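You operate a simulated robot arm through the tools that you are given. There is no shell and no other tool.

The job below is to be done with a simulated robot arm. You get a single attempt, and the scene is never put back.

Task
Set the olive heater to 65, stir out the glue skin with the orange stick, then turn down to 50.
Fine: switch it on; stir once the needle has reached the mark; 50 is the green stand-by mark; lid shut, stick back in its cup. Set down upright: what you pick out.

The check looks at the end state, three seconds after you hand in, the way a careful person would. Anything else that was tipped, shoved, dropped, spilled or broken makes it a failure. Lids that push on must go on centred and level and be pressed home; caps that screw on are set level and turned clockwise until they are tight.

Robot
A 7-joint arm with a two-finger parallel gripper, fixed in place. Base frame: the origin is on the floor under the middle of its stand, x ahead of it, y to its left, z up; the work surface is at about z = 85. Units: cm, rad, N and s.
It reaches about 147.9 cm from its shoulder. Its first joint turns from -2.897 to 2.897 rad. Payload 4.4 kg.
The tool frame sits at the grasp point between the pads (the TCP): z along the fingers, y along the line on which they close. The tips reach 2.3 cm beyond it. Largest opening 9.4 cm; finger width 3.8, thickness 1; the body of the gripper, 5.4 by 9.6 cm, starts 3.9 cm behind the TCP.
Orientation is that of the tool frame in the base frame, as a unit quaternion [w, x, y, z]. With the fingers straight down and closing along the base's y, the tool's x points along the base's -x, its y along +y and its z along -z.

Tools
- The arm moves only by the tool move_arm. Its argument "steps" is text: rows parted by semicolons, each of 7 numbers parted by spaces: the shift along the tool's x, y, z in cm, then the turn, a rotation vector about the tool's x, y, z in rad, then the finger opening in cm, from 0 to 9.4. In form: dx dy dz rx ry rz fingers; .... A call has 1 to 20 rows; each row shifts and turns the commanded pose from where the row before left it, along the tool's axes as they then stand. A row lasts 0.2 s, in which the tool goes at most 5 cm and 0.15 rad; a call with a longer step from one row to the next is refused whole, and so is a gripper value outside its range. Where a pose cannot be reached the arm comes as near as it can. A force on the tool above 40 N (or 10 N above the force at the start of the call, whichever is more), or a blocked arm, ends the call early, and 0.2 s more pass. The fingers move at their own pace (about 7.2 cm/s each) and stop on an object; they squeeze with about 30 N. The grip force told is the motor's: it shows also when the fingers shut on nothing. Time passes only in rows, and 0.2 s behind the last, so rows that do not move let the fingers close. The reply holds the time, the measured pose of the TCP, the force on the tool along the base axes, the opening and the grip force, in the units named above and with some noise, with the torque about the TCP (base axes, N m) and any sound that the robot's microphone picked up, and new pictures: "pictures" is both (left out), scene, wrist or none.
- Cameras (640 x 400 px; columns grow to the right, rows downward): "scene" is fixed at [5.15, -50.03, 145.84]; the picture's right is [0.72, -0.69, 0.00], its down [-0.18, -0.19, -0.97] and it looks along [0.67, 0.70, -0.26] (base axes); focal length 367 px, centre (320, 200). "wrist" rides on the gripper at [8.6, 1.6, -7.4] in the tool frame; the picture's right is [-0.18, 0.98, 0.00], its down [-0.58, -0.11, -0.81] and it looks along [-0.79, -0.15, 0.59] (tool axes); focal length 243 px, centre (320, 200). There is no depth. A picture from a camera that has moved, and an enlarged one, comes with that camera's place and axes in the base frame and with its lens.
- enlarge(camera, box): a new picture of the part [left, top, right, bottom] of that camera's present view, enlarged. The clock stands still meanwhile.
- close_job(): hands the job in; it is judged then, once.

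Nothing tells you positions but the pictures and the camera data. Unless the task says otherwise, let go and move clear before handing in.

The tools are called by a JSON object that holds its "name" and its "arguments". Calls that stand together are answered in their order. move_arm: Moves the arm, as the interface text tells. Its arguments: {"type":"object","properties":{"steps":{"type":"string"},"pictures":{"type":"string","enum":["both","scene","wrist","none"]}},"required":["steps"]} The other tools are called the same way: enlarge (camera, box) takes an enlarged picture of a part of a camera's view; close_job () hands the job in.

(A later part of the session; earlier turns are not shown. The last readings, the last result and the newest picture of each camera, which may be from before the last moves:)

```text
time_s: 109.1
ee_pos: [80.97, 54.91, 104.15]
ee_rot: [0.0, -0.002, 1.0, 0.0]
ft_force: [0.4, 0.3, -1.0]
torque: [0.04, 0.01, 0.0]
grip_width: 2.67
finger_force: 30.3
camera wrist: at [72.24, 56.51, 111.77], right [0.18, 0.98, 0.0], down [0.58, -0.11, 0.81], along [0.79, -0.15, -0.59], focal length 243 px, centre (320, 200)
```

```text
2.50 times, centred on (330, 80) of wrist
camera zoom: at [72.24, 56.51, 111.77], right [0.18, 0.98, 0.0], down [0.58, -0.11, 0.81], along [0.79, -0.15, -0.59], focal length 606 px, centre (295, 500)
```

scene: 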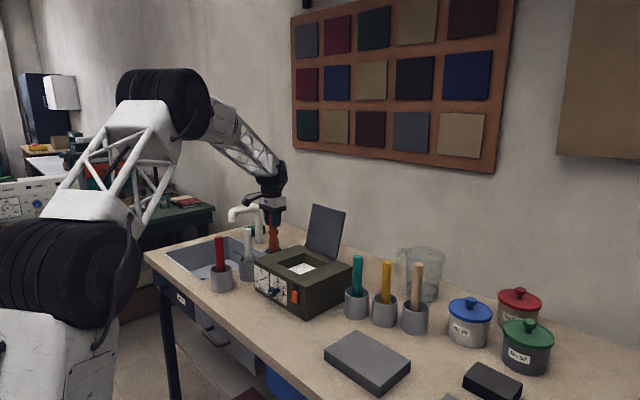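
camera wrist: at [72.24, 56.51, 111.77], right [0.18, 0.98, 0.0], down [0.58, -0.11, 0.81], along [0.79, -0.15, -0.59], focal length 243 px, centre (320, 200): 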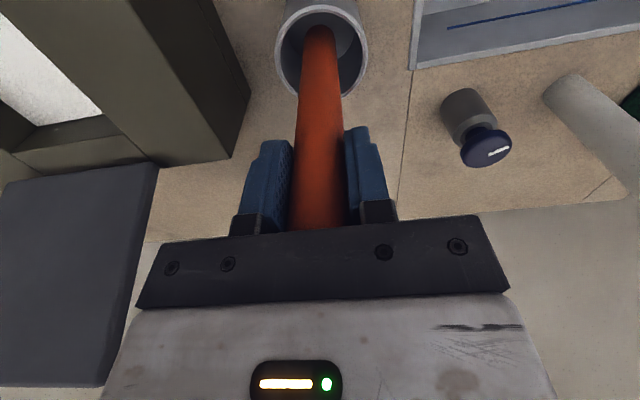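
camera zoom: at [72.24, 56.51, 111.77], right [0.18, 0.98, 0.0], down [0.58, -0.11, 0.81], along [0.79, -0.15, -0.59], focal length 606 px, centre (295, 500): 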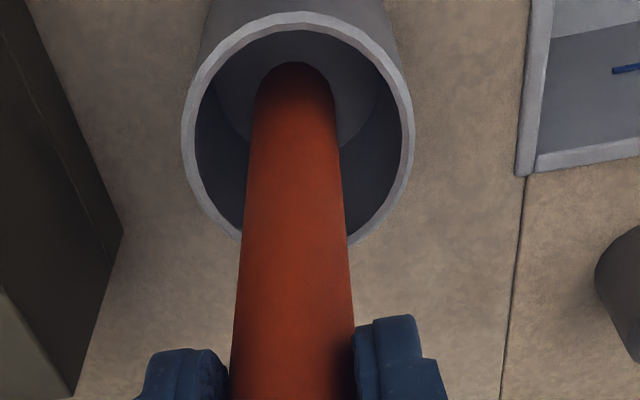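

The tip is inside the cup. I'll lower gently to the cup floor.

{"name": "move_arm", "arguments": {"steps": "0 0 0.9 0 0 0 1; 0 0 0.9 0 0 0 1; 0 0 0.6 0 0 0 1; 0 0 0.3 0 0 0 1; 0 0 0.2 0 0 0 1; 0 0 0 0 0 0 1", "pictures": "none"}}

```text
time_s: 110.5
ee_pos: [81.04, 54.88, 101.39]
ee_rot: [0.0, -0.002, 1.0, 0.0]
ft_force: [-0.2, -0.6, -0.6]
torque: [0.01, 0.01, 0.0]
grip_width: 2.61
finger_force: 30.4
```

{"name": "move_arm", "arguments": {"steps": "0 0 0.2 0 0 0 1; 0 0 0.2 0 0 0 1; 0 0 0 0 0 0 1", "pictures": "none"}}

```text
time_s: 111.3
ee_pos: [80.93, 55.01, 101.0]
ee_rot: [0.001, -0.001, 1.0, 0.0]
ft_force: [-0.3, -0.3, 4.9]
torque: [0.0, 0.04, -0.03]
grip_width: 2.64
finger_force: 30.5
```

The stick has touched the floor at 5 N. Releasing and rising clear.

{"name": "move_arm", "arguments": {"steps": "0 0 0 0 0 0 3.5; 0 0 0 0 0 0 5; 0 0 0 0 0 0 6; 0 0 0 0 0 0 6; 0 0 -2 0 0 0 6; 0 0 -3 0 0 0 6; 0 0 -3.5 0 0 0 6; 0 0 -3.5 0 0 0 6; 0 0 -3.5 0 0 0 6; 0 0 0 0 0 0 6", "pictures": "both"}}

{"name": "enlarge", "arguments": {"camera": "wrist", "box": [200, 0, 440, 180]}}

{"name": "enlarge", "arguments": {"camera": "scene", "box": [220, 170, 360, 320]}}

```text
time_s: 113.5
ee_pos: [80.85, 54.91, 116.5]
ee_rot: [0.0, -0.002, 1.0, 0.0]
ft_force: [-0.9, 0.4, -0.4]
torque: [0.02, -0.01, -0.01]
grip_width: 6.01
finger_force: 0.0
camera wrist: at [72.16, 56.5, 123.98], right [0.18, 0.98, 0.0], down [0.58, -0.11, 0.81], along [0.79, -0.15, -0.59], focal length 243 px, centre (320, 200)
```

scene: 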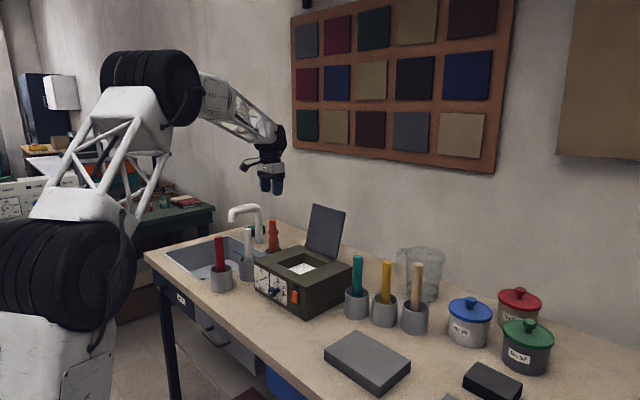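
wrist: 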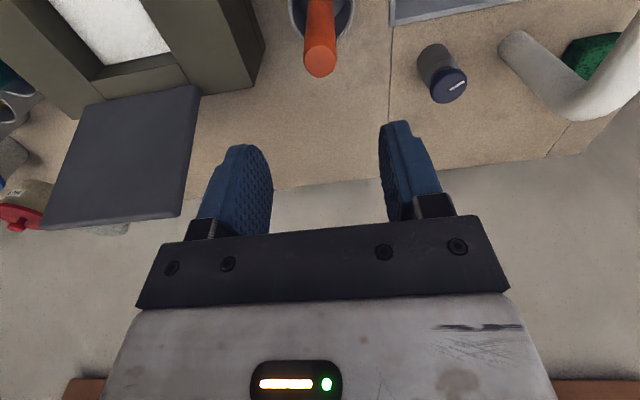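

```text
2.22 times, centred on (320, 90) of wrist
camera zoom: at [72.16, 56.5, 123.98], right [0.18, 0.98, 0.0], down [0.58, -0.11, 0.81], along [0.79, -0.15, -0.59], focal length 539 px, centre (320, 444)
```

zoom: 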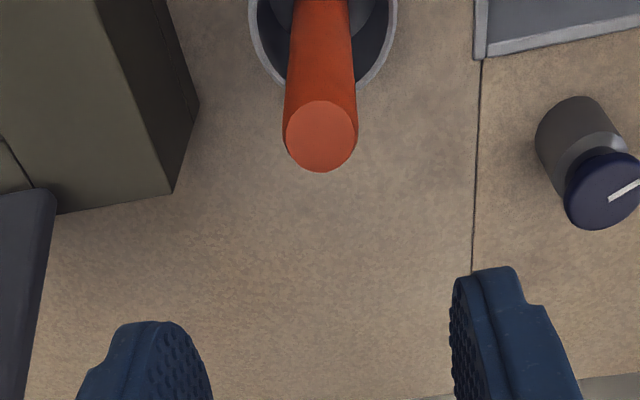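

```text
2.67 times, centred on (290, 245) of scene
camera zoom: at [5.15, -50.03, 145.84], right [0.72, -0.69, 0.0], down [-0.18, -0.19, -0.97], along [0.67, 0.7, -0.26], focal length 979 px, centre (400, 80)
```

zoom: 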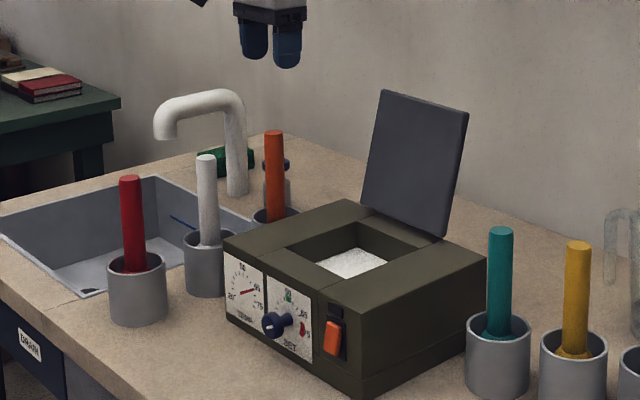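

The stick stands upright in its own cup. Next comes turning SET down to 50, a 60° counter-clockwise turn. I go back to the front of the heater at height and set the proven tilt.

{"name": "move_arm", "arguments": {"steps": "3.23 -2.8 0 0 0 0 6; 3.23 -2.8 0 0 0 0 6; 3.23 -2.8 0 0 0 0 6; 3.23 -2.8 0 0 0 0 6; 3.23 -2.8 0 0 0 0 6; 3.23 -2.8 0 0 0 0 6; 3.23 -2.8 0 0 0 0 6; 3.23 -2.8 0 0 0 0 6; 0 0 0 0.1163 0 0 6; 0 0 0 0.1163 0 0 6; 0 0 0 0.1163 0 0 6; 0 0 0 0 -0.133 0 6; 0 0 0 0 -0.133 0 6; 0 0 0 0 -0.133 0 6; 0 0 0 0 -0.133 0 6; 0 0 0 0 0 0 6", "pictures": "scene"}}

```text
time_s: 116.9
ee_pos: [55.15, 32.48, 116.42]
ee_rot: [0.259, -0.048, 0.95, -0.168]
ft_force: [0.2, -0.1, -0.5]
torque: [0.0, 0.04, 0.01]
grip_width: 5.99
finger_force: 0.2
```

scene: 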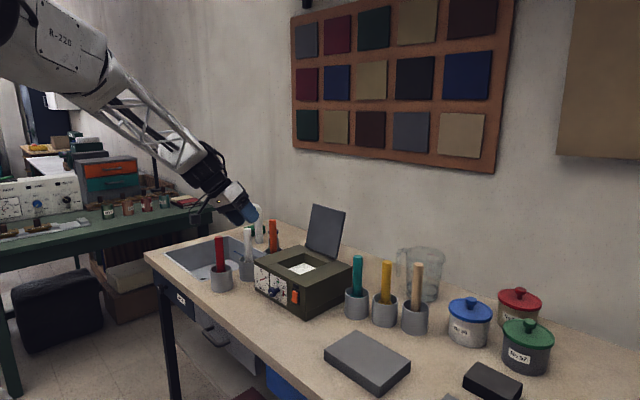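

{"name": "move_arm", "arguments": {"steps": "1.431 1.032 2.427 0 0 0 6; 1.431 1.032 2.427 0 0 0 6; 1.431 1.032 2.427 0 0 0 6; 1.431 1.032 2.427 0 0 0 6; 0 0 0 0 0 0 6", "pictures": "none"}}

{"name": "move_arm", "arguments": {"steps": "1.431 1.032 2.427 0 0 0 6; 1.431 1.032 2.427 0 0 0 6; 1.431 1.032 2.427 0 0 0 6; 1.431 1.032 2.427 0 0 0 6; 0.859 0.619 1.456 0 0 0 6; 0 0 0 0 0 0 6", "pictures": "both"}}

{"name": "enlarge", "arguments": {"camera": "wrist", "box": [240, 120, 400, 240]}}

```text
time_s: 118.1
ee_pos: [55.11, 32.55, 104.43]
ee_rot: [0.259, -0.047, 0.95, -0.168]
ft_force: [0.5, -0.4, 0.3]
torque: [0.02, 0.01, 0.01]
grip_width: 6.01
finger_force: 0.2
```

```text
time_s: 119.5
ee_pos: [55.21, 32.35, 90.56]
ee_rot: [0.26, -0.048, 0.95, -0.167]
ft_force: [0.2, 0.6, -0.7]
torque: [0.02, -0.02, 0.01]
grip_width: 6.01
finger_force: 0.1
camera wrist: at [43.85, 34.6, 92.03], right [0.16, 0.96, -0.25], down [0.09, 0.24, 0.97], along [0.98, -0.17, -0.05], focal length 243 px, centre (320, 200)
```

scene: 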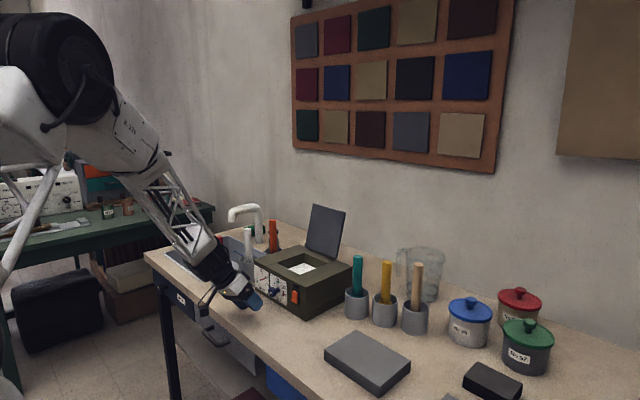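
wrist: 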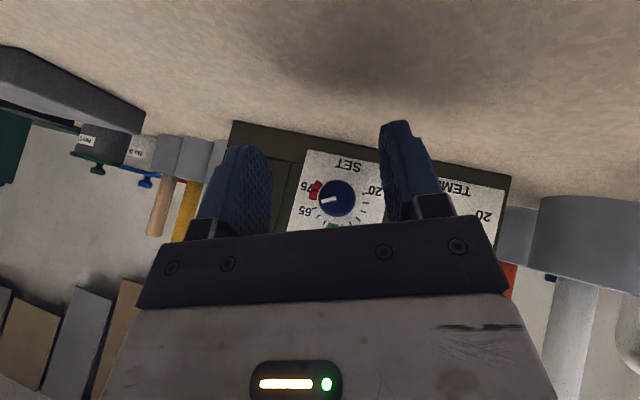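

```text
3.33 times, centred on (320, 180) of wrist
camera zoom: at [43.85, 34.6, 92.03], right [0.16, 0.96, -0.25], down [0.09, 0.24, 0.97], along [0.98, -0.17, -0.05], focal length 809 px, centre (320, 267)
```

zoom: 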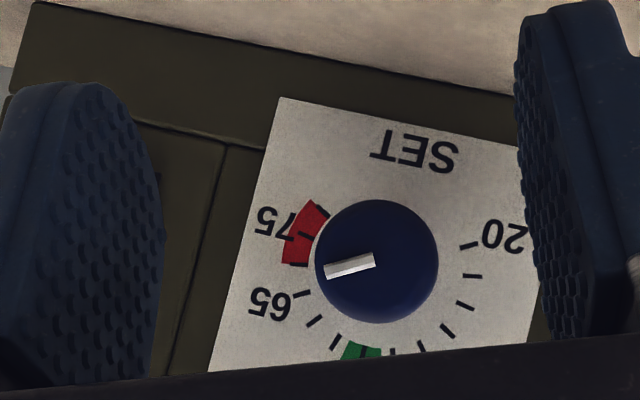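

{"name": "move_arm", "arguments": {"steps": "0 0 0 -0.0754 0 0.0444 6; 0 0 0 -0.0754 0 0.0444 6; -0.045 0.17 -0.08 0 0 0 6; -1.293 0 0.762 0 0 0 6; -1.293 0 0.762 0 0 0 6; -1.293 0 0.762 0 0 0 6; -0.636 0 0.374 0 0 0 6; -0.636 0 0.374 0 0 0 6; -0.636 0 0.374 0 0 0 6; -0.636 0 0.374 0 0 0 6; 0 0 0 0 0 0 6", "pictures": "wrist"}}

{"name": "enlarge", "arguments": {"camera": "wrist", "box": [220, 120, 440, 240]}}

```text
time_s: 121.9
ee_pos: [62.65, 32.7, 90.69]
ee_rot: [0.262, -0.025, 0.961, -0.084]
ft_force: [0.5, 0.3, 0.2]
torque: [0.01, -0.02, 0.01]
grip_width: 6.01
finger_force: 0.1
camera wrist: at [51.38, 34.54, 92.51], right [0.16, 0.98, -0.08], down [0.09, 0.07, 0.99], along [0.98, -0.16, -0.08], focal length 243 px, centre (320, 200)
```

wrist: 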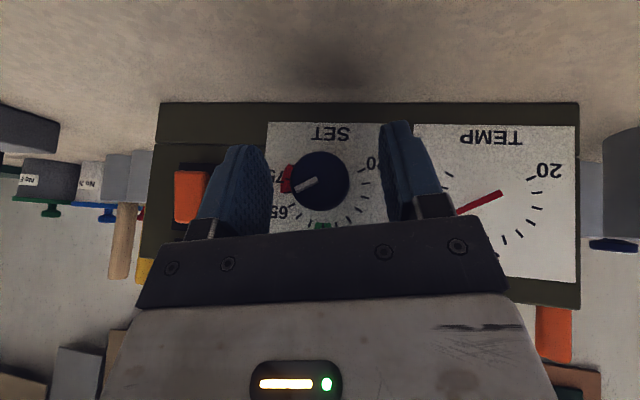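

```text
2.91 times, centred on (330, 180) of wrist
camera zoom: at [51.38, 34.54, 92.51], right [0.16, 0.98, -0.08], down [0.09, 0.07, 0.99], along [0.98, -0.16, -0.08], focal length 706 px, centre (291, 258)
```

zoom: 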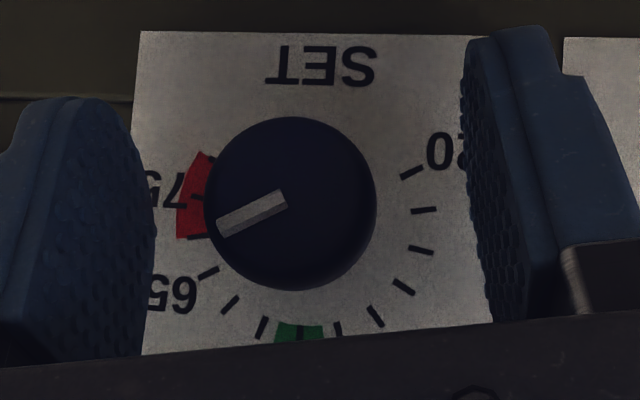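

{"name": "move_arm", "arguments": {"steps": "0 -0.24 0 0 0 0 6; 0 0 0 0 0 0 1; 0 0 0 0 0 0 1; 0 0 0 0 0 0 1; 0 0 0 0 0 0 1", "pictures": "none"}}

```text
time_s: 123.1
ee_pos: [62.68, 32.48, 90.73]
ee_rot: [0.263, -0.024, 0.961, -0.084]
ft_force: [7.8, 37.5, -14.2]
torque: [0.06, -0.26, 0.16]
grip_width: 2.92
finger_force: 45.4
```

{"name": "move_arm", "arguments": {"steps": "0 0.08 0 0 0 0 1; 0 0 0 0 0 0 1", "pictures": "none"}}

```text
time_s: 123.7
ee_pos: [62.64, 32.51, 90.74]
ee_rot: [0.262, -0.025, 0.961, -0.084]
ft_force: [5.8, 30.0, -10.0]
torque: [0.05, -0.2, 0.33]
grip_width: 2.92
finger_force: 45.2
```

{"name": "move_arm", "arguments": {"steps": "0 0.12 0 0 0 0 1; 0 0 0 0 0 0 1", "pictures": "none"}}

```text
time_s: 124.3
ee_pos: [62.64, 32.52, 90.63]
ee_rot: [0.262, -0.024, 0.961, -0.085]
ft_force: [2.1, -5.9, -0.2]
torque: [-0.04, 0.03, 0.09]
grip_width: 2.97
finger_force: 44.8
```

Balanced now. Turning counter-clockwise.

{"name": "move_arm", "arguments": {"steps": "0 0 0 0.0405 0 -0.0238 1; 0 0 0 0.0405 0 -0.0238 1; 0 0 0 0.0405 0 -0.0238 1; 0 0 0 0.0405 0 -0.0238 1; 0 0 0 0.0405 0 -0.0238 1; 0 0 0 0.0405 0 -0.0238 1; 0 0 0 0 0 0 1", "pictures": "none"}}

{"name": "move_arm", "arguments": {"steps": "0 0 0 0.0405 0 -0.0238 1; 0 0 0 0.0405 0 -0.0238 1; 0 0 0 0.0405 0 -0.0238 1; 0 0 0 0.0405 0 -0.0238 1; 0 0 0 0.0405 0 -0.0238 1; 0 0 0 0.0405 0 -0.0238 1; 0 0 0 0 0 0 1", "pictures": "wrist"}}

{"name": "enlarge", "arguments": {"camera": "wrist", "box": [220, 120, 440, 240]}}

```text
time_s: 125.9
ee_pos: [62.71, 32.71, 90.71]
ee_rot: [0.256, -0.06, 0.94, -0.219]
ft_force: [-3.7, -31.2, 5.2]
torque: [-0.05, -0.32, 0.09]
grip_width: 2.94
finger_force: 45.2
```

```text
time_s: 127.5
ee_pos: [62.68, 32.62, 90.6]
ee_rot: [0.245, -0.096, 0.9, -0.349]
ft_force: [21.9, -8.7, -16.9]
torque: [0.01, 0.42, -0.35]
grip_width: 2.93
finger_force: 44.7
camera wrist: at [51.37, 35.16, 91.17], right [0.16, 0.79, -0.59], down [0.09, 0.59, 0.8], along [0.98, -0.18, 0.02], focal length 243 px, centre (320, 200)
```

wrist: 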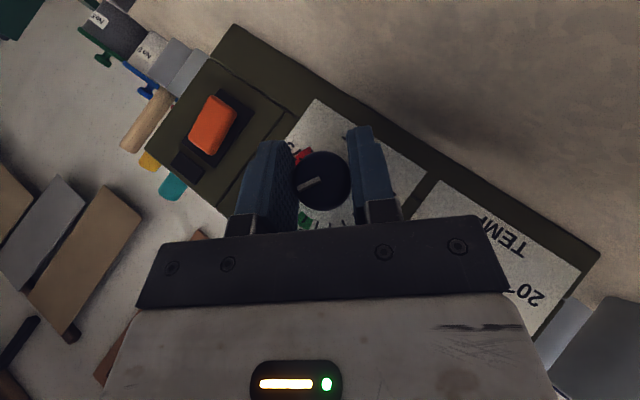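

```text
2.91 times, centred on (330, 180) of wrist
camera zoom: at [51.37, 35.16, 91.17], right [0.16, 0.79, -0.59], down [0.09, 0.59, 0.8], along [0.98, -0.18, 0.02], focal length 706 px, centre (291, 258)
```

zoom: 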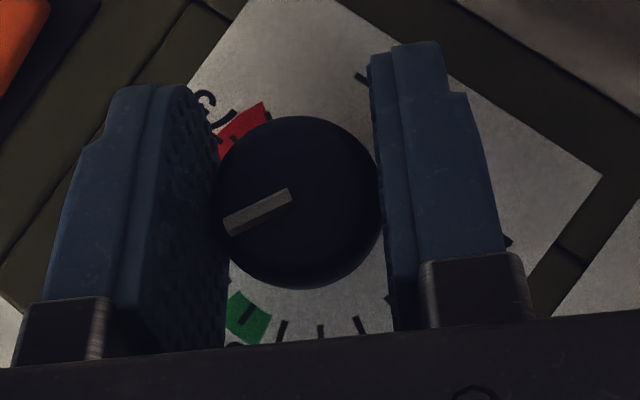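

The pointer is at +27°, so about 27° remain. Release, roll back, and regrip.

{"name": "move_arm", "arguments": {"steps": "0 0 0 0 0 0 6; 0 0 0 0 0 0 6; 0 0 0 0 0 0 6; 0 0 0 -0.0811 0 0.0478 6; 0 0 0 -0.0811 0 0.0478 6; 0 0 0 -0.0811 0 0.0478 6; 0 0 0 -0.0811 0 0.0478 6; 0 0 0 -0.0811 0 0.0478 6; 0 0 0 -0.0811 0 0.0478 6; 0 0 0 0 0 0 6", "pictures": "wrist"}}

{"name": "enlarge", "arguments": {"camera": "wrist", "box": [220, 120, 440, 240]}}

```text
time_s: 129.7
ee_pos: [62.66, 32.66, 90.56]
ee_rot: [0.262, -0.024, 0.961, -0.082]
ft_force: [-0.3, -0.3, -0.9]
torque: [0.02, 0.01, -0.05]
grip_width: 6.0
finger_force: 0.0
camera wrist: at [51.36, 34.51, 92.5], right [0.16, 0.98, -0.08], down [0.09, 0.06, 0.99], along [0.98, -0.16, -0.08], focal length 243 px, centre (320, 200)
```

wrist: 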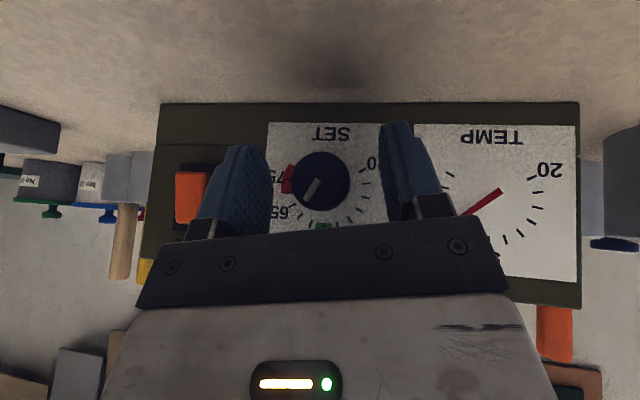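

```text
2.91 times, centred on (330, 180) of wrist
camera zoom: at [51.36, 34.51, 92.5], right [0.16, 0.98, -0.08], down [0.09, 0.06, 0.99], along [0.98, -0.16, -0.08], focal length 706 px, centre (291, 258)
```

zoom: 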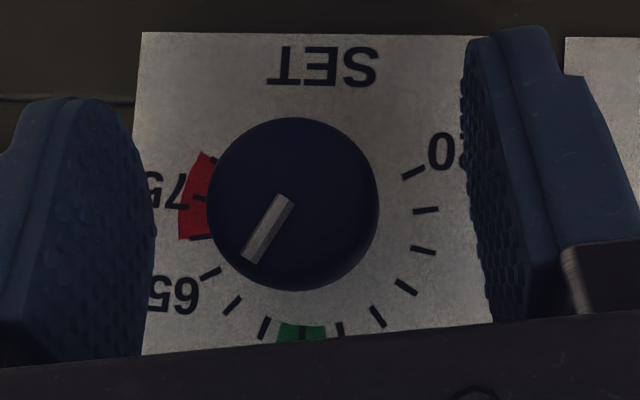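

{"name": "move_arm", "arguments": {"steps": "0 -0.03 0 0 0 0 6; 0 0 0 0 0 0 1; 0 0 0 0 0 0 1; 0 0 0 0 0 0 1; 0 0 0 0 0 0 1", "pictures": "none"}}

```text
time_s: 130.9
ee_pos: [62.59, 32.52, 90.76]
ee_rot: [0.263, -0.024, 0.961, -0.083]
ft_force: [-1.2, -28.6, 6.6]
torque: [-0.05, 0.13, -0.53]
grip_width: 2.99
finger_force: 44.8
```

{"name": "move_arm", "arguments": {"steps": "0 -0.1 0 0 0 0 1; 0 0 0 0.0405 0 -0.0238 1; 0 0 0 0.0405 0 -0.0238 1; 0 0 0 0.0405 0 -0.0238 1; 0 0 0 0.0405 0 -0.0238 1; 0 0 0 0.0405 0 -0.0238 1; 0 0 0 0 0 0 1", "pictures": "none"}}

{"name": "move_arm", "arguments": {"steps": "0 0 0 0.0405 0 -0.0238 1; 0 0 0 0.0405 0 -0.0238 1; 0 0 0 0.0405 0 -0.0238 1; 0 0 0 0 0 0 1", "pictures": "wrist"}}

{"name": "enlarge", "arguments": {"camera": "wrist", "box": [220, 120, 440, 240]}}

```text
time_s: 132.5
ee_pos: [62.74, 32.56, 90.69]
ee_rot: [0.258, -0.054, 0.944, -0.196]
ft_force: [8.4, 29.5, -21.5]
torque: [0.07, 0.44, -0.23]
grip_width: 3.0
finger_force: 44.3
```

```text
time_s: 133.1
ee_pos: [62.7, 32.61, 90.7]
ee_rot: [0.256, -0.066, 0.936, -0.234]
ft_force: [3.5, 17.6, -6.3]
torque: [0.03, 0.42, -0.52]
grip_width: 3.0
finger_force: 45.3
stopped in row 3: the force on the tool passed its limit at 49 N (the readings are from after the stop); the commanded pose is now the measured one
camera wrist: at [51.34, 34.92, 91.79], right [0.16, 0.91, -0.38], down [0.09, 0.37, 0.92], along [0.98, -0.18, -0.02], focal length 243 px, centre (320, 200)
```

wrist: 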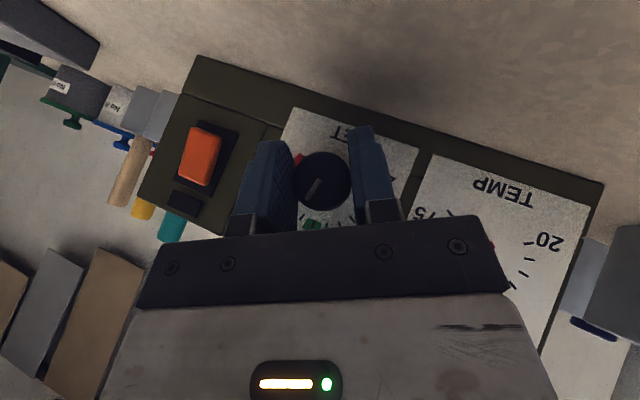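

```text
2.91 times, centred on (330, 180) of wrist
camera zoom: at [51.34, 34.92, 91.79], right [0.16, 0.91, -0.38], down [0.09, 0.37, 0.92], along [0.98, -0.18, -0.02], focal length 706 px, centre (291, 258)
```

zoom: 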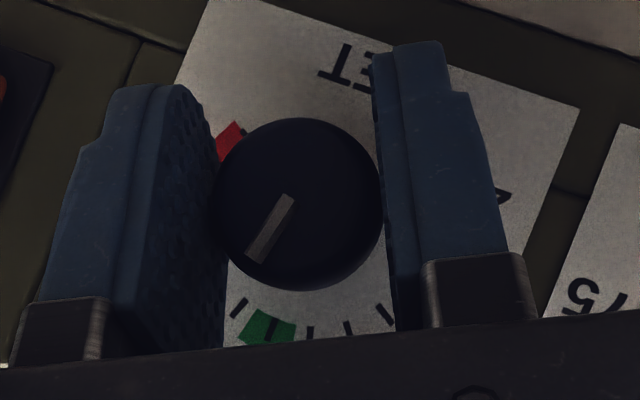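

About +5° is left to go. A final small turn.

{"name": "move_arm", "arguments": {"steps": "0 0.03 0 0.0405 0 -0.0238 1; 0 0 0 0.0405 0 -0.0238 1; 0 0 0 0 0 0 1; 0 0 0 0 0 0 1", "pictures": "wrist"}}

{"name": "enlarge", "arguments": {"camera": "wrist", "box": [220, 120, 440, 240]}}

```text
time_s: 134.1
ee_pos: [62.67, 32.63, 90.59]
ee_rot: [0.252, -0.076, 0.924, -0.278]
ft_force: [16.9, 11.4, -9.0]
torque: [0.04, -0.09, -0.32]
grip_width: 2.96
finger_force: 45.3
camera wrist: at [51.34, 35.03, 91.55], right [0.16, 0.87, -0.47], down [0.09, 0.46, 0.89], along [0.98, -0.18, -0.01], focal length 243 px, centre (320, 200)
```

wrist: 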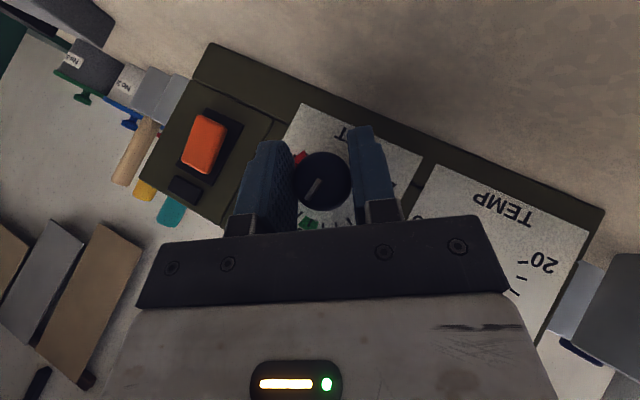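

```text
2.91 times, centred on (330, 180) of wrist
camera zoom: at [51.34, 35.03, 91.55], right [0.16, 0.87, -0.47], down [0.09, 0.46, 0.89], along [0.98, -0.18, -0.01], focal length 706 px, centre (291, 258)
```

zoom: 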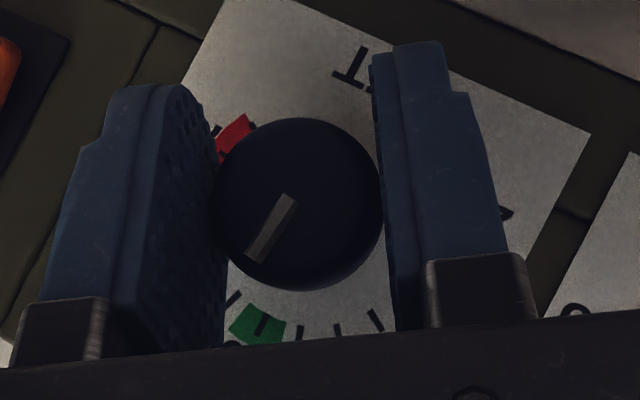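

The pointer now reads about 0°, which is 50. Release and back off to verify.

{"name": "move_arm", "arguments": {"steps": "0 0 0 0 0 0 6; 0 0 0 0 0 0 6; 0 0 0 0 0 0 6; 1.3 0 -0.76 0 0 0 6; 1.3 0 -0.76 0 0 0 6; 1.3 0 -0.76 0 0 0 6; 1.3 0 -0.76 0 0 0 6; 1.3 0 -0.76 0 0 0 6; 0 0 0 0 0 0 6", "pictures": "both"}}

{"name": "enlarge", "arguments": {"camera": "wrist", "box": [260, 130, 400, 240]}}

{"name": "enlarge", "arguments": {"camera": "scene", "box": [250, 258, 314, 312]}}

```text
time_s: 136.1
ee_pos: [55.09, 32.62, 90.64]
ee_rot: [0.253, -0.077, 0.924, -0.277]
ft_force: [0.4, -0.3, 0.5]
torque: [0.0, 0.01, 0.02]
grip_width: 6.01
finger_force: 0.0
camera wrist: at [43.77, 35.01, 91.52], right [0.16, 0.87, -0.47], down [0.09, 0.46, 0.89], along [0.98, -0.18, -0.01], focal length 243 px, centre (320, 200)
```

scene: 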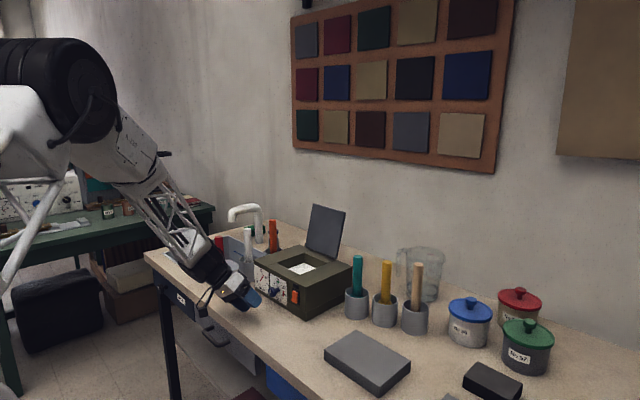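
wrist: 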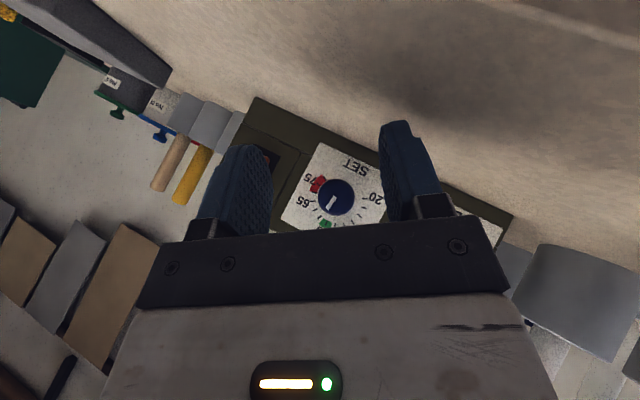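

```text
3.64 times, centred on (330, 185) of wrist
camera zoom: at [43.77, 35.01, 91.52], right [0.16, 0.87, -0.47], down [0.09, 0.46, 0.89], along [0.98, -0.18, -0.01], focal length 882 px, centre (284, 254)
```

zoom: 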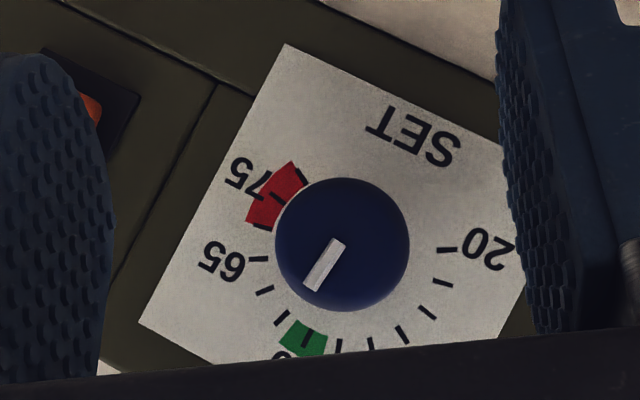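

```text
7.41 times, centred on (282, 285) of scene
camera zoom: at [5.15, -50.03, 145.84], right [0.72, -0.69, 0.0], down [-0.18, -0.19, -0.97], along [0.67, 0.7, -0.26], focal length 2719 px, centre (602, -430)
```

zoom: 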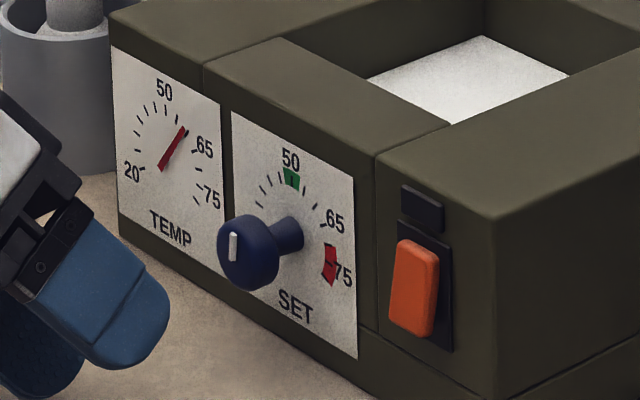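

{"name": "enlarge", "arguments": {"camera": "scene", "box": [264, 280, 284, 300]}}

{"name": "enlarge", "arguments": {"camera": "wrist", "box": [300, 150, 380, 232]}}

```text
16.00 times, centred on (274, 290) of scene
camera zoom: at [5.15, -50.03, 145.84], right [0.72, -0.69, 0.0], down [-0.18, -0.19, -0.97], along [0.67, 0.7, -0.26], focal length 5873 px, centre (1056, -1240)
```

zoom: 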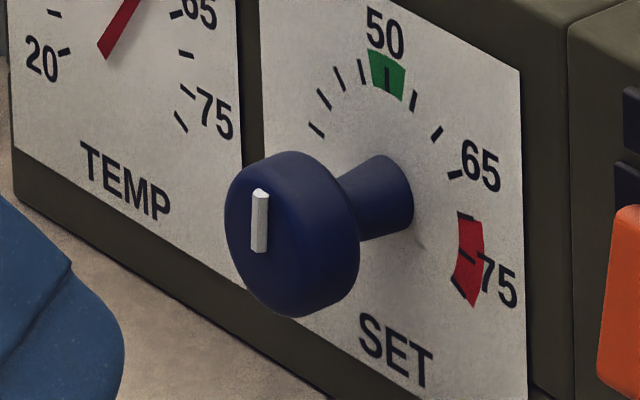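

```text
4.88 times, centred on (340, 191) of wrist
camera zoom: at [43.77, 35.01, 91.52], right [0.16, 0.87, -0.47], down [0.09, 0.46, 0.89], along [0.98, -0.18, -0.01], focal length 1184 px, centre (222, 244)
```

zoom: 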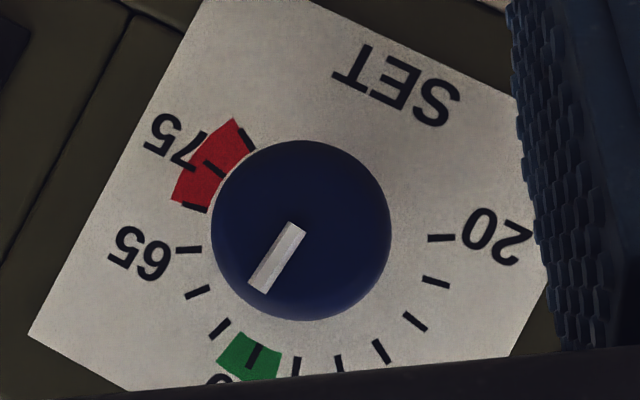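

The pointer rests at about +5.5°, roughly 51.4: inside the green band but not centred. I'll do one more gentle correction.

{"name": "move_arm", "arguments": {"steps": "0 0 0 -0.1007 0 0.0594 6; 0 0 0 -0.1007 0 0.0594 6; 0 -0.05 0 0 0 0 6; -1.293 0 0.762 0 0 0 6; -1.293 0 0.762 0 0 0 6; -1.293 0 0.762 0 0 0 6; -0.662 0 0.39 0 0 0 6; -0.662 0 0.39 0 0 0 6; -0.662 0 0.39 0 0 0 6; -0.662 0 0.39 0 0 0 6; 0 0 0 0 0 0 6", "pictures": "wrist"}}

{"name": "enlarge", "arguments": {"camera": "wrist", "box": [220, 120, 440, 240]}}

```text
time_s: 138.5
ee_pos: [62.72, 32.59, 90.73]
ee_rot: [0.26, -0.046, 0.95, -0.169]
ft_force: [-0.1, 0.5, 0.6]
torque: [-0.03, -0.01, -0.02]
grip_width: 5.99
finger_force: 0.0
camera wrist: at [51.43, 34.69, 92.14], right [0.16, 0.96, -0.25], down [0.09, 0.24, 0.97], along [0.98, -0.17, -0.05], focal length 243 px, centre (320, 200)
```

wrist: 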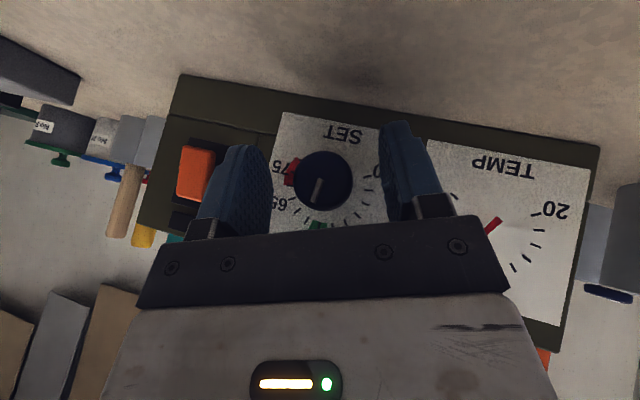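

```text
2.91 times, centred on (330, 180) of wrist
camera zoom: at [51.43, 34.69, 92.14], right [0.16, 0.96, -0.25], down [0.09, 0.24, 0.97], along [0.98, -0.17, -0.05], focal length 706 px, centre (291, 258)
```

zoom: 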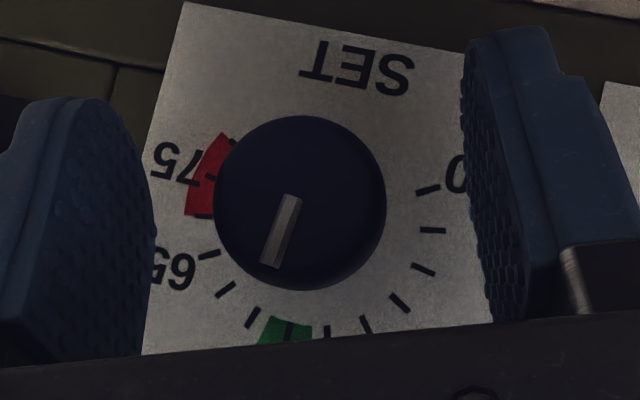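

{"name": "move_arm", "arguments": {"steps": "0 0 0 0 0 0 2.9; 0 0 0 0 0 0 2.9; 0 0 0 0 0 0 2.9; 0 0 0 0 0 0 2.9", "pictures": "none"}}

```text
time_s: 139.5
ee_pos: [62.74, 32.5, 90.63]
ee_rot: [0.26, -0.046, 0.95, -0.169]
ft_force: [1.4, 2.5, -0.4]
torque: [0.03, -0.03, -0.03]
grip_width: 3.03
finger_force: 1.3
```

{"name": "move_arm", "arguments": {"steps": "0 0 0 0 0 0 2.2; 0 0 0 0 0 0 2.2; 0 0 0 0.03 0 -0.0177 2.2; 0 0 0 0.03 0 -0.0177 2.2; 0 0 0 0 0 0 2.2", "pictures": "wrist"}}

{"name": "enlarge", "arguments": {"camera": "wrist", "box": [220, 120, 440, 240]}}

```text
time_s: 140.8
ee_pos: [62.69, 32.67, 90.79]
ee_rot: [0.258, -0.058, 0.943, -0.201]
ft_force: [6.9, 6.9, -4.0]
torque: [0.05, 0.08, -0.39]
grip_width: 2.95
finger_force: 45.2
stopped in row 5: the force on the tool passed its limit at 41 N (the readings are from after the stop); the commanded pose is now the measured one
camera wrist: at [51.4, 34.82, 91.95], right [0.16, 0.94, -0.32], down [0.09, 0.31, 0.95], along [0.98, -0.18, -0.04], focal length 243 px, centre (320, 200)
```

wrist: 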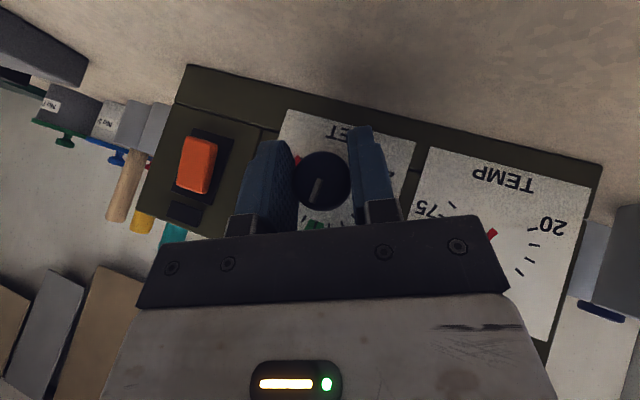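

```text
2.91 times, centred on (330, 180) of wrist
camera zoom: at [51.4, 34.82, 91.95], right [0.16, 0.94, -0.32], down [0.09, 0.31, 0.95], along [0.98, -0.18, -0.04], focal length 706 px, centre (291, 258)
```

zoom: 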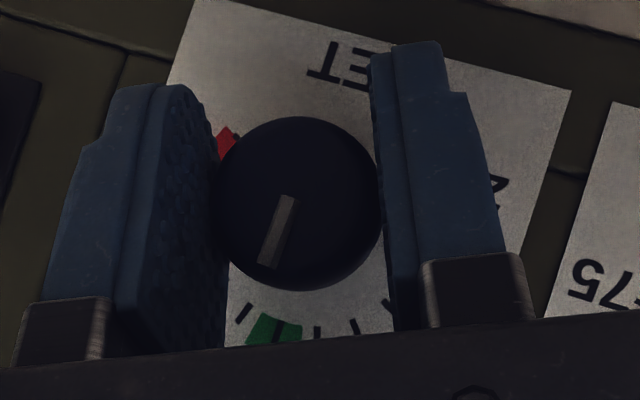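

{"name": "move_arm", "arguments": {"steps": "0 0 0 0 0 0 2.95; 0 0 0 0 0 0 3; 0 0 0 0 0 0 3.2; 0 0 0 0 0 0 4; 0 0 0 0 0 0 6; 0 0 0 0 0 0 6; 1.3 0 -0.76 0 0 0 6; 1.3 0 -0.76 0 0 0 6; 1.3 0 -0.76 0 0 0 6; 1.3 0 -0.76 0 0 0 6; 1.3 0 -0.76 0 0 0 6; 0 0 0 0 0 0 6", "pictures": "both"}}

{"name": "enlarge", "arguments": {"camera": "scene", "box": [264, 280, 284, 300]}}

{"name": "enlarge", "arguments": {"camera": "wrist", "box": [290, 140, 380, 232]}}

```text
time_s: 143.4
ee_pos: [55.24, 32.52, 90.6]
ee_rot: [0.258, -0.056, 0.943, -0.201]
ft_force: [-0.5, 0.0, -1.1]
torque: [-0.01, -0.02, -0.03]
grip_width: 5.99
finger_force: 0.1
camera wrist: at [43.82, 34.72, 91.94], right [0.16, 0.94, -0.32], down [0.09, 0.31, 0.95], along [0.98, -0.18, -0.04], focal length 243 px, centre (320, 200)
```

scene: 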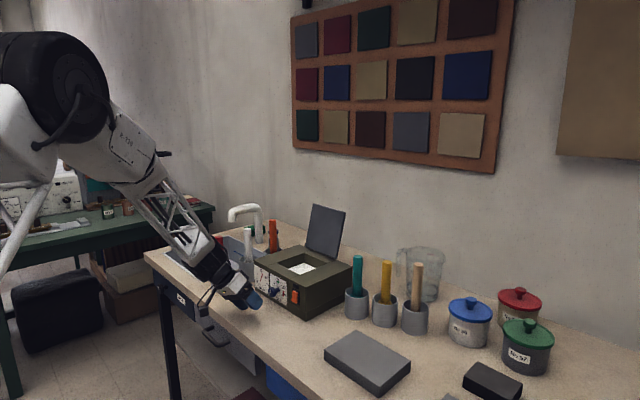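
wrist: 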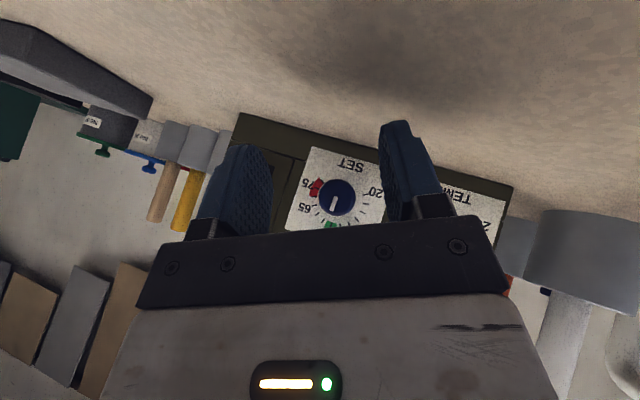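

```text
16.00 times, centred on (274, 290) of scene
camera zoom: at [5.15, -50.03, 145.84], right [0.72, -0.69, 0.0], down [-0.18, -0.19, -0.97], along [0.67, 0.7, -0.26], focal length 5873 px, centre (1056, -1240)
```

zoom: 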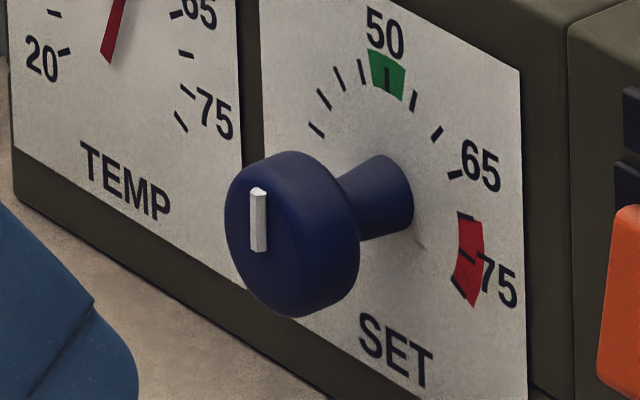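

```text
4.35 times, centred on (335, 186) of wrist
camera zoom: at [43.82, 34.72, 91.94], right [0.16, 0.94, -0.32], down [0.09, 0.31, 0.95], along [0.98, -0.18, -0.04], focal length 1055 px, centre (255, 261)
```

zoom: 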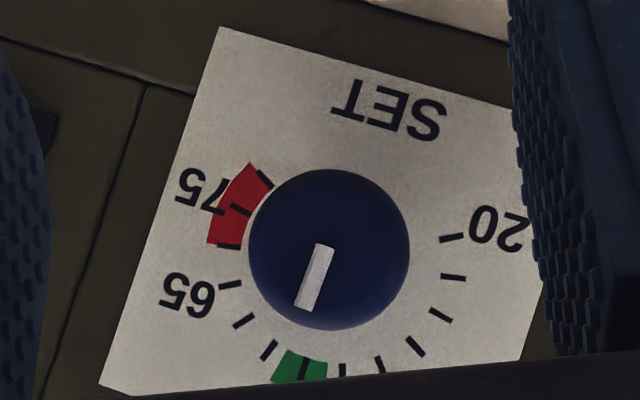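

SET now sits on 50 (50.2–50.7) and TEMP is falling. Last is the lid. It is hinged at about x 85, z 96 and leans back to a top edge at about (89.5, z 111). I rise, straighten the tool, and go look at it from above.

{"name": "move_arm", "arguments": {"steps": "-1.394 -1.224 -2.357 0 0 0 6; -1.394 -1.224 -2.357 0 0 0 6; -1.394 -1.224 -2.357 0 0 0 6; -1.394 -1.224 -2.357 0 0 0 6; -1.394 -1.224 -2.357 0 0 0 6; -1.394 -1.224 -2.357 0 0 0 6; -1.394 -1.224 -2.357 0 0 0 6; -1.394 -1.224 -2.357 0 0 0 6; -1.394 -1.224 -2.357 0 0 0 6; 0 0 0 -0.0905 0 0.0535 6; 0 0 0 -0.0905 0 0.0535 6; 0 0 0 -0.0905 0 0.0535 6; 0 0 0 -0.0905 0 0.0535 6; 0 0 0 0 0.1335 0 6; 0 0 0 0 0.1335 0 6; 0 0 0 0 0.1335 0 6; 0 0 0 0 0.1335 0 6; 0 0 0 0 0 0 6", "pictures": "scene"}}

```text
time_s: 147.2
ee_pos: [55.15, 32.46, 117.66]
ee_rot: [-0.001, 0.0, 1.0, 0.001]
ft_force: [-0.2, 0.3, -0.3]
torque: [-0.01, 0.0, 0.03]
grip_width: 5.99
finger_force: 0.0
```

scene: 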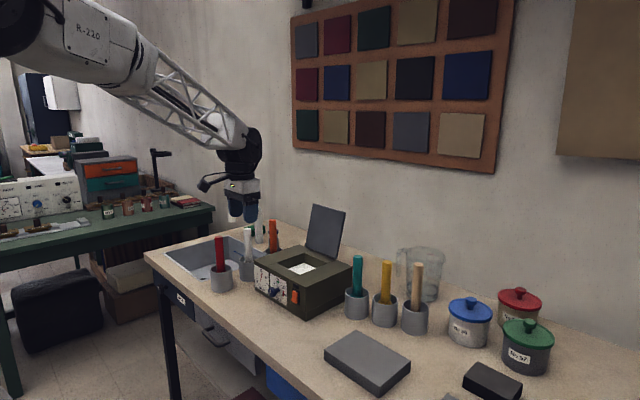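

{"name": "move_arm", "arguments": {"steps": "0 0 -2.2 0 0 0 6; 0 0 -2.2 0 0 0 6; -4 0.2 0 0 0 0 6; -4 0.2 0 0 0 0 6; -4 0.2 0 0 0 0 6; -4 0.2 0 0 0 0 6; -4 0.2 0 0 0 0 6; 0 0 0 0 0 0 6", "pictures": "wrist"}}

{"name": "enlarge", "arguments": {"camera": "wrist", "box": [220, 0, 500, 220]}}

{"name": "enlarge", "arguments": {"camera": "scene", "box": [270, 190, 370, 300]}}

```text
time_s: 149.1
ee_pos: [75.27, 33.56, 122.14]
ee_rot: [0.0, -0.001, 1.0, 0.0]
ft_force: [0.2, 0.0, -0.4]
torque: [0.03, 0.03, 0.02]
grip_width: 6.02
finger_force: 0.0
camera wrist: at [66.55, 35.12, 129.71], right [0.18, 0.98, 0.0], down [0.58, -0.11, 0.81], along [0.79, -0.15, -0.59], focal length 243 px, centre (320, 200)
```

wrist: 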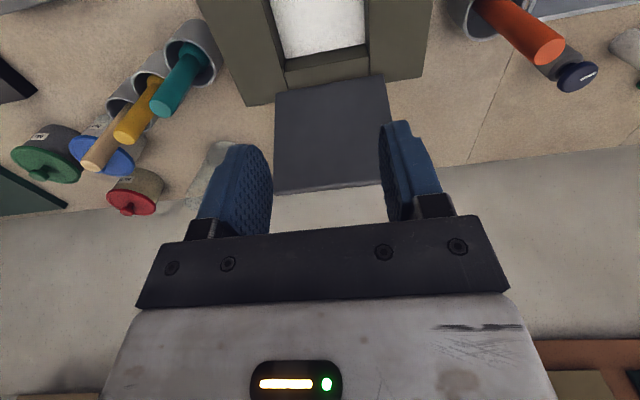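

```text
1.82 times, centred on (360, 110) of wrist
camera zoom: at [66.55, 35.12, 129.71], right [0.18, 0.98, 0.0], down [0.58, -0.11, 0.81], along [0.79, -0.15, -0.59], focal length 441 px, centre (247, 364)
```

zoom: 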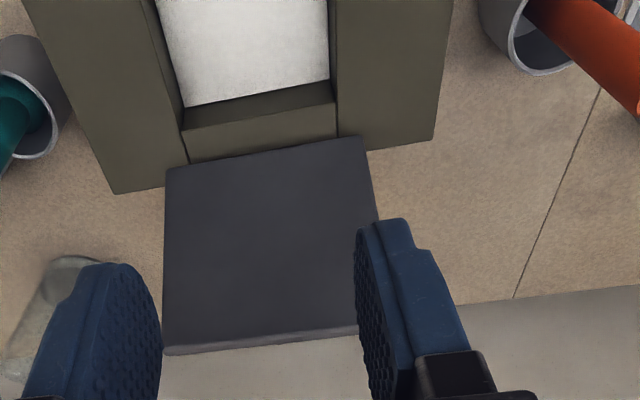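

```text
3.64 times, centred on (320, 245) of scene
camera zoom: at [5.15, -50.03, 145.84], right [0.72, -0.69, 0.0], down [-0.18, -0.19, -0.97], along [0.67, 0.7, -0.26], focal length 1335 px, centre (320, 36)
```

zoom: 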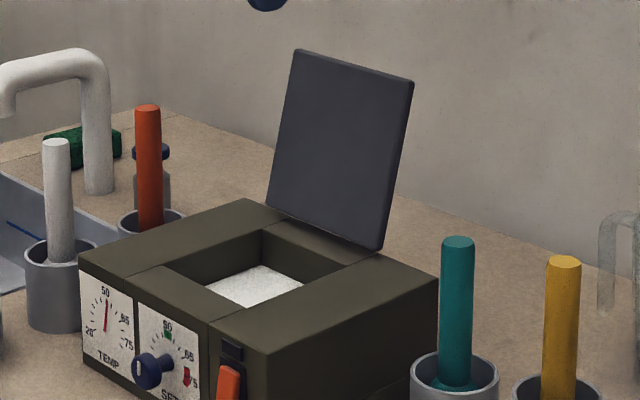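

The lid's top edge is at about (87.3, y 25.7–41.4, z 112), leaning back about 10°. I'll move beyond it and turn the gripper 90° so that the fingers can straddle the free edge.

{"name": "move_arm", "arguments": {"steps": "-3.6 0.85 0 0 0 0 6; -3.6 0.85 0 0 0 0 6; -3.6 0.85 0 0 0 0 6; -3.6 0.85 0 0 0 0 6; 0 0 0 0 0 0.1428 6; 0 0 0 0 0 0.1428 6; 0 0 0 0 0 0.1428 6; 0 0 0 0 0 0.1428 6; 0 0 0 0 0 0.1428 6; 0 0 0 0 0 0.1428 6; 0 0 0 0 0 0.1428 6; 0 0 0 0 0 0.1428 6; 0 0 0 0 0 0.1428 6; 0 0 0 0 0 0.1428 6; 0 0 0 0 0 0.1428 6; 0 0 0 0 0 0 6", "pictures": "both"}}

{"name": "enlarge", "arguments": {"camera": "wrist", "box": [180, 0, 500, 220]}}

```text
time_s: 152.4
ee_pos: [89.42, 37.08, 122.14]
ee_rot: [0.001, 0.706, 0.708, 0.0]
ft_force: [-0.1, 0.3, 0.7]
torque: [-0.01, 0.02, 0.0]
grip_width: 6.02
finger_force: 0.2
camera wrist: at [91.07, 45.67, 129.57], right [0.98, -0.18, 0.0], down [-0.11, -0.58, 0.81], along [-0.15, -0.79, -0.59], focal length 243 px, centre (320, 200)
```

scene: 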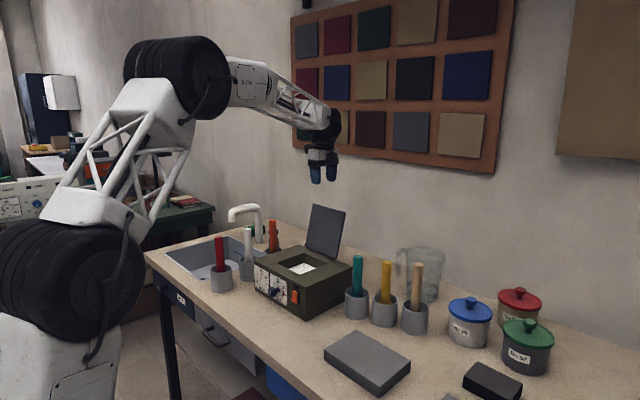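
wrist: 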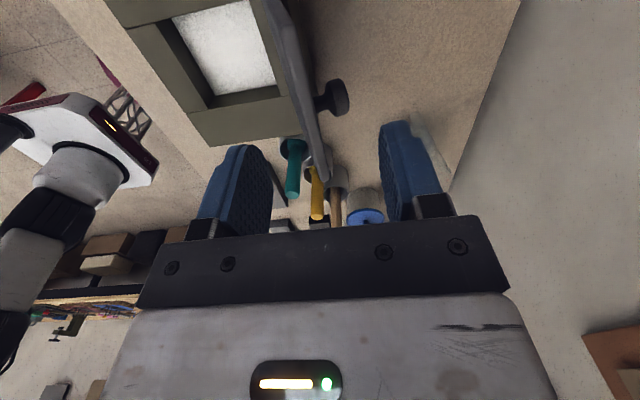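

```text
1.82 times, centred on (340, 110) of wrist
camera zoom: at [91.07, 45.67, 129.57], right [0.98, -0.18, 0.0], down [-0.11, -0.58, 0.81], along [-0.15, -0.79, -0.59], focal length 441 px, centre (284, 364)
```

zoom: 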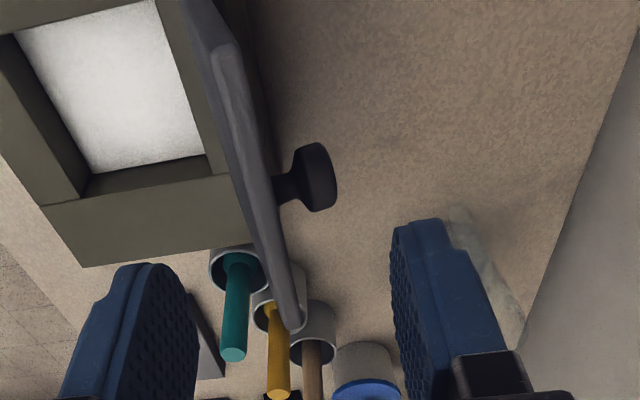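

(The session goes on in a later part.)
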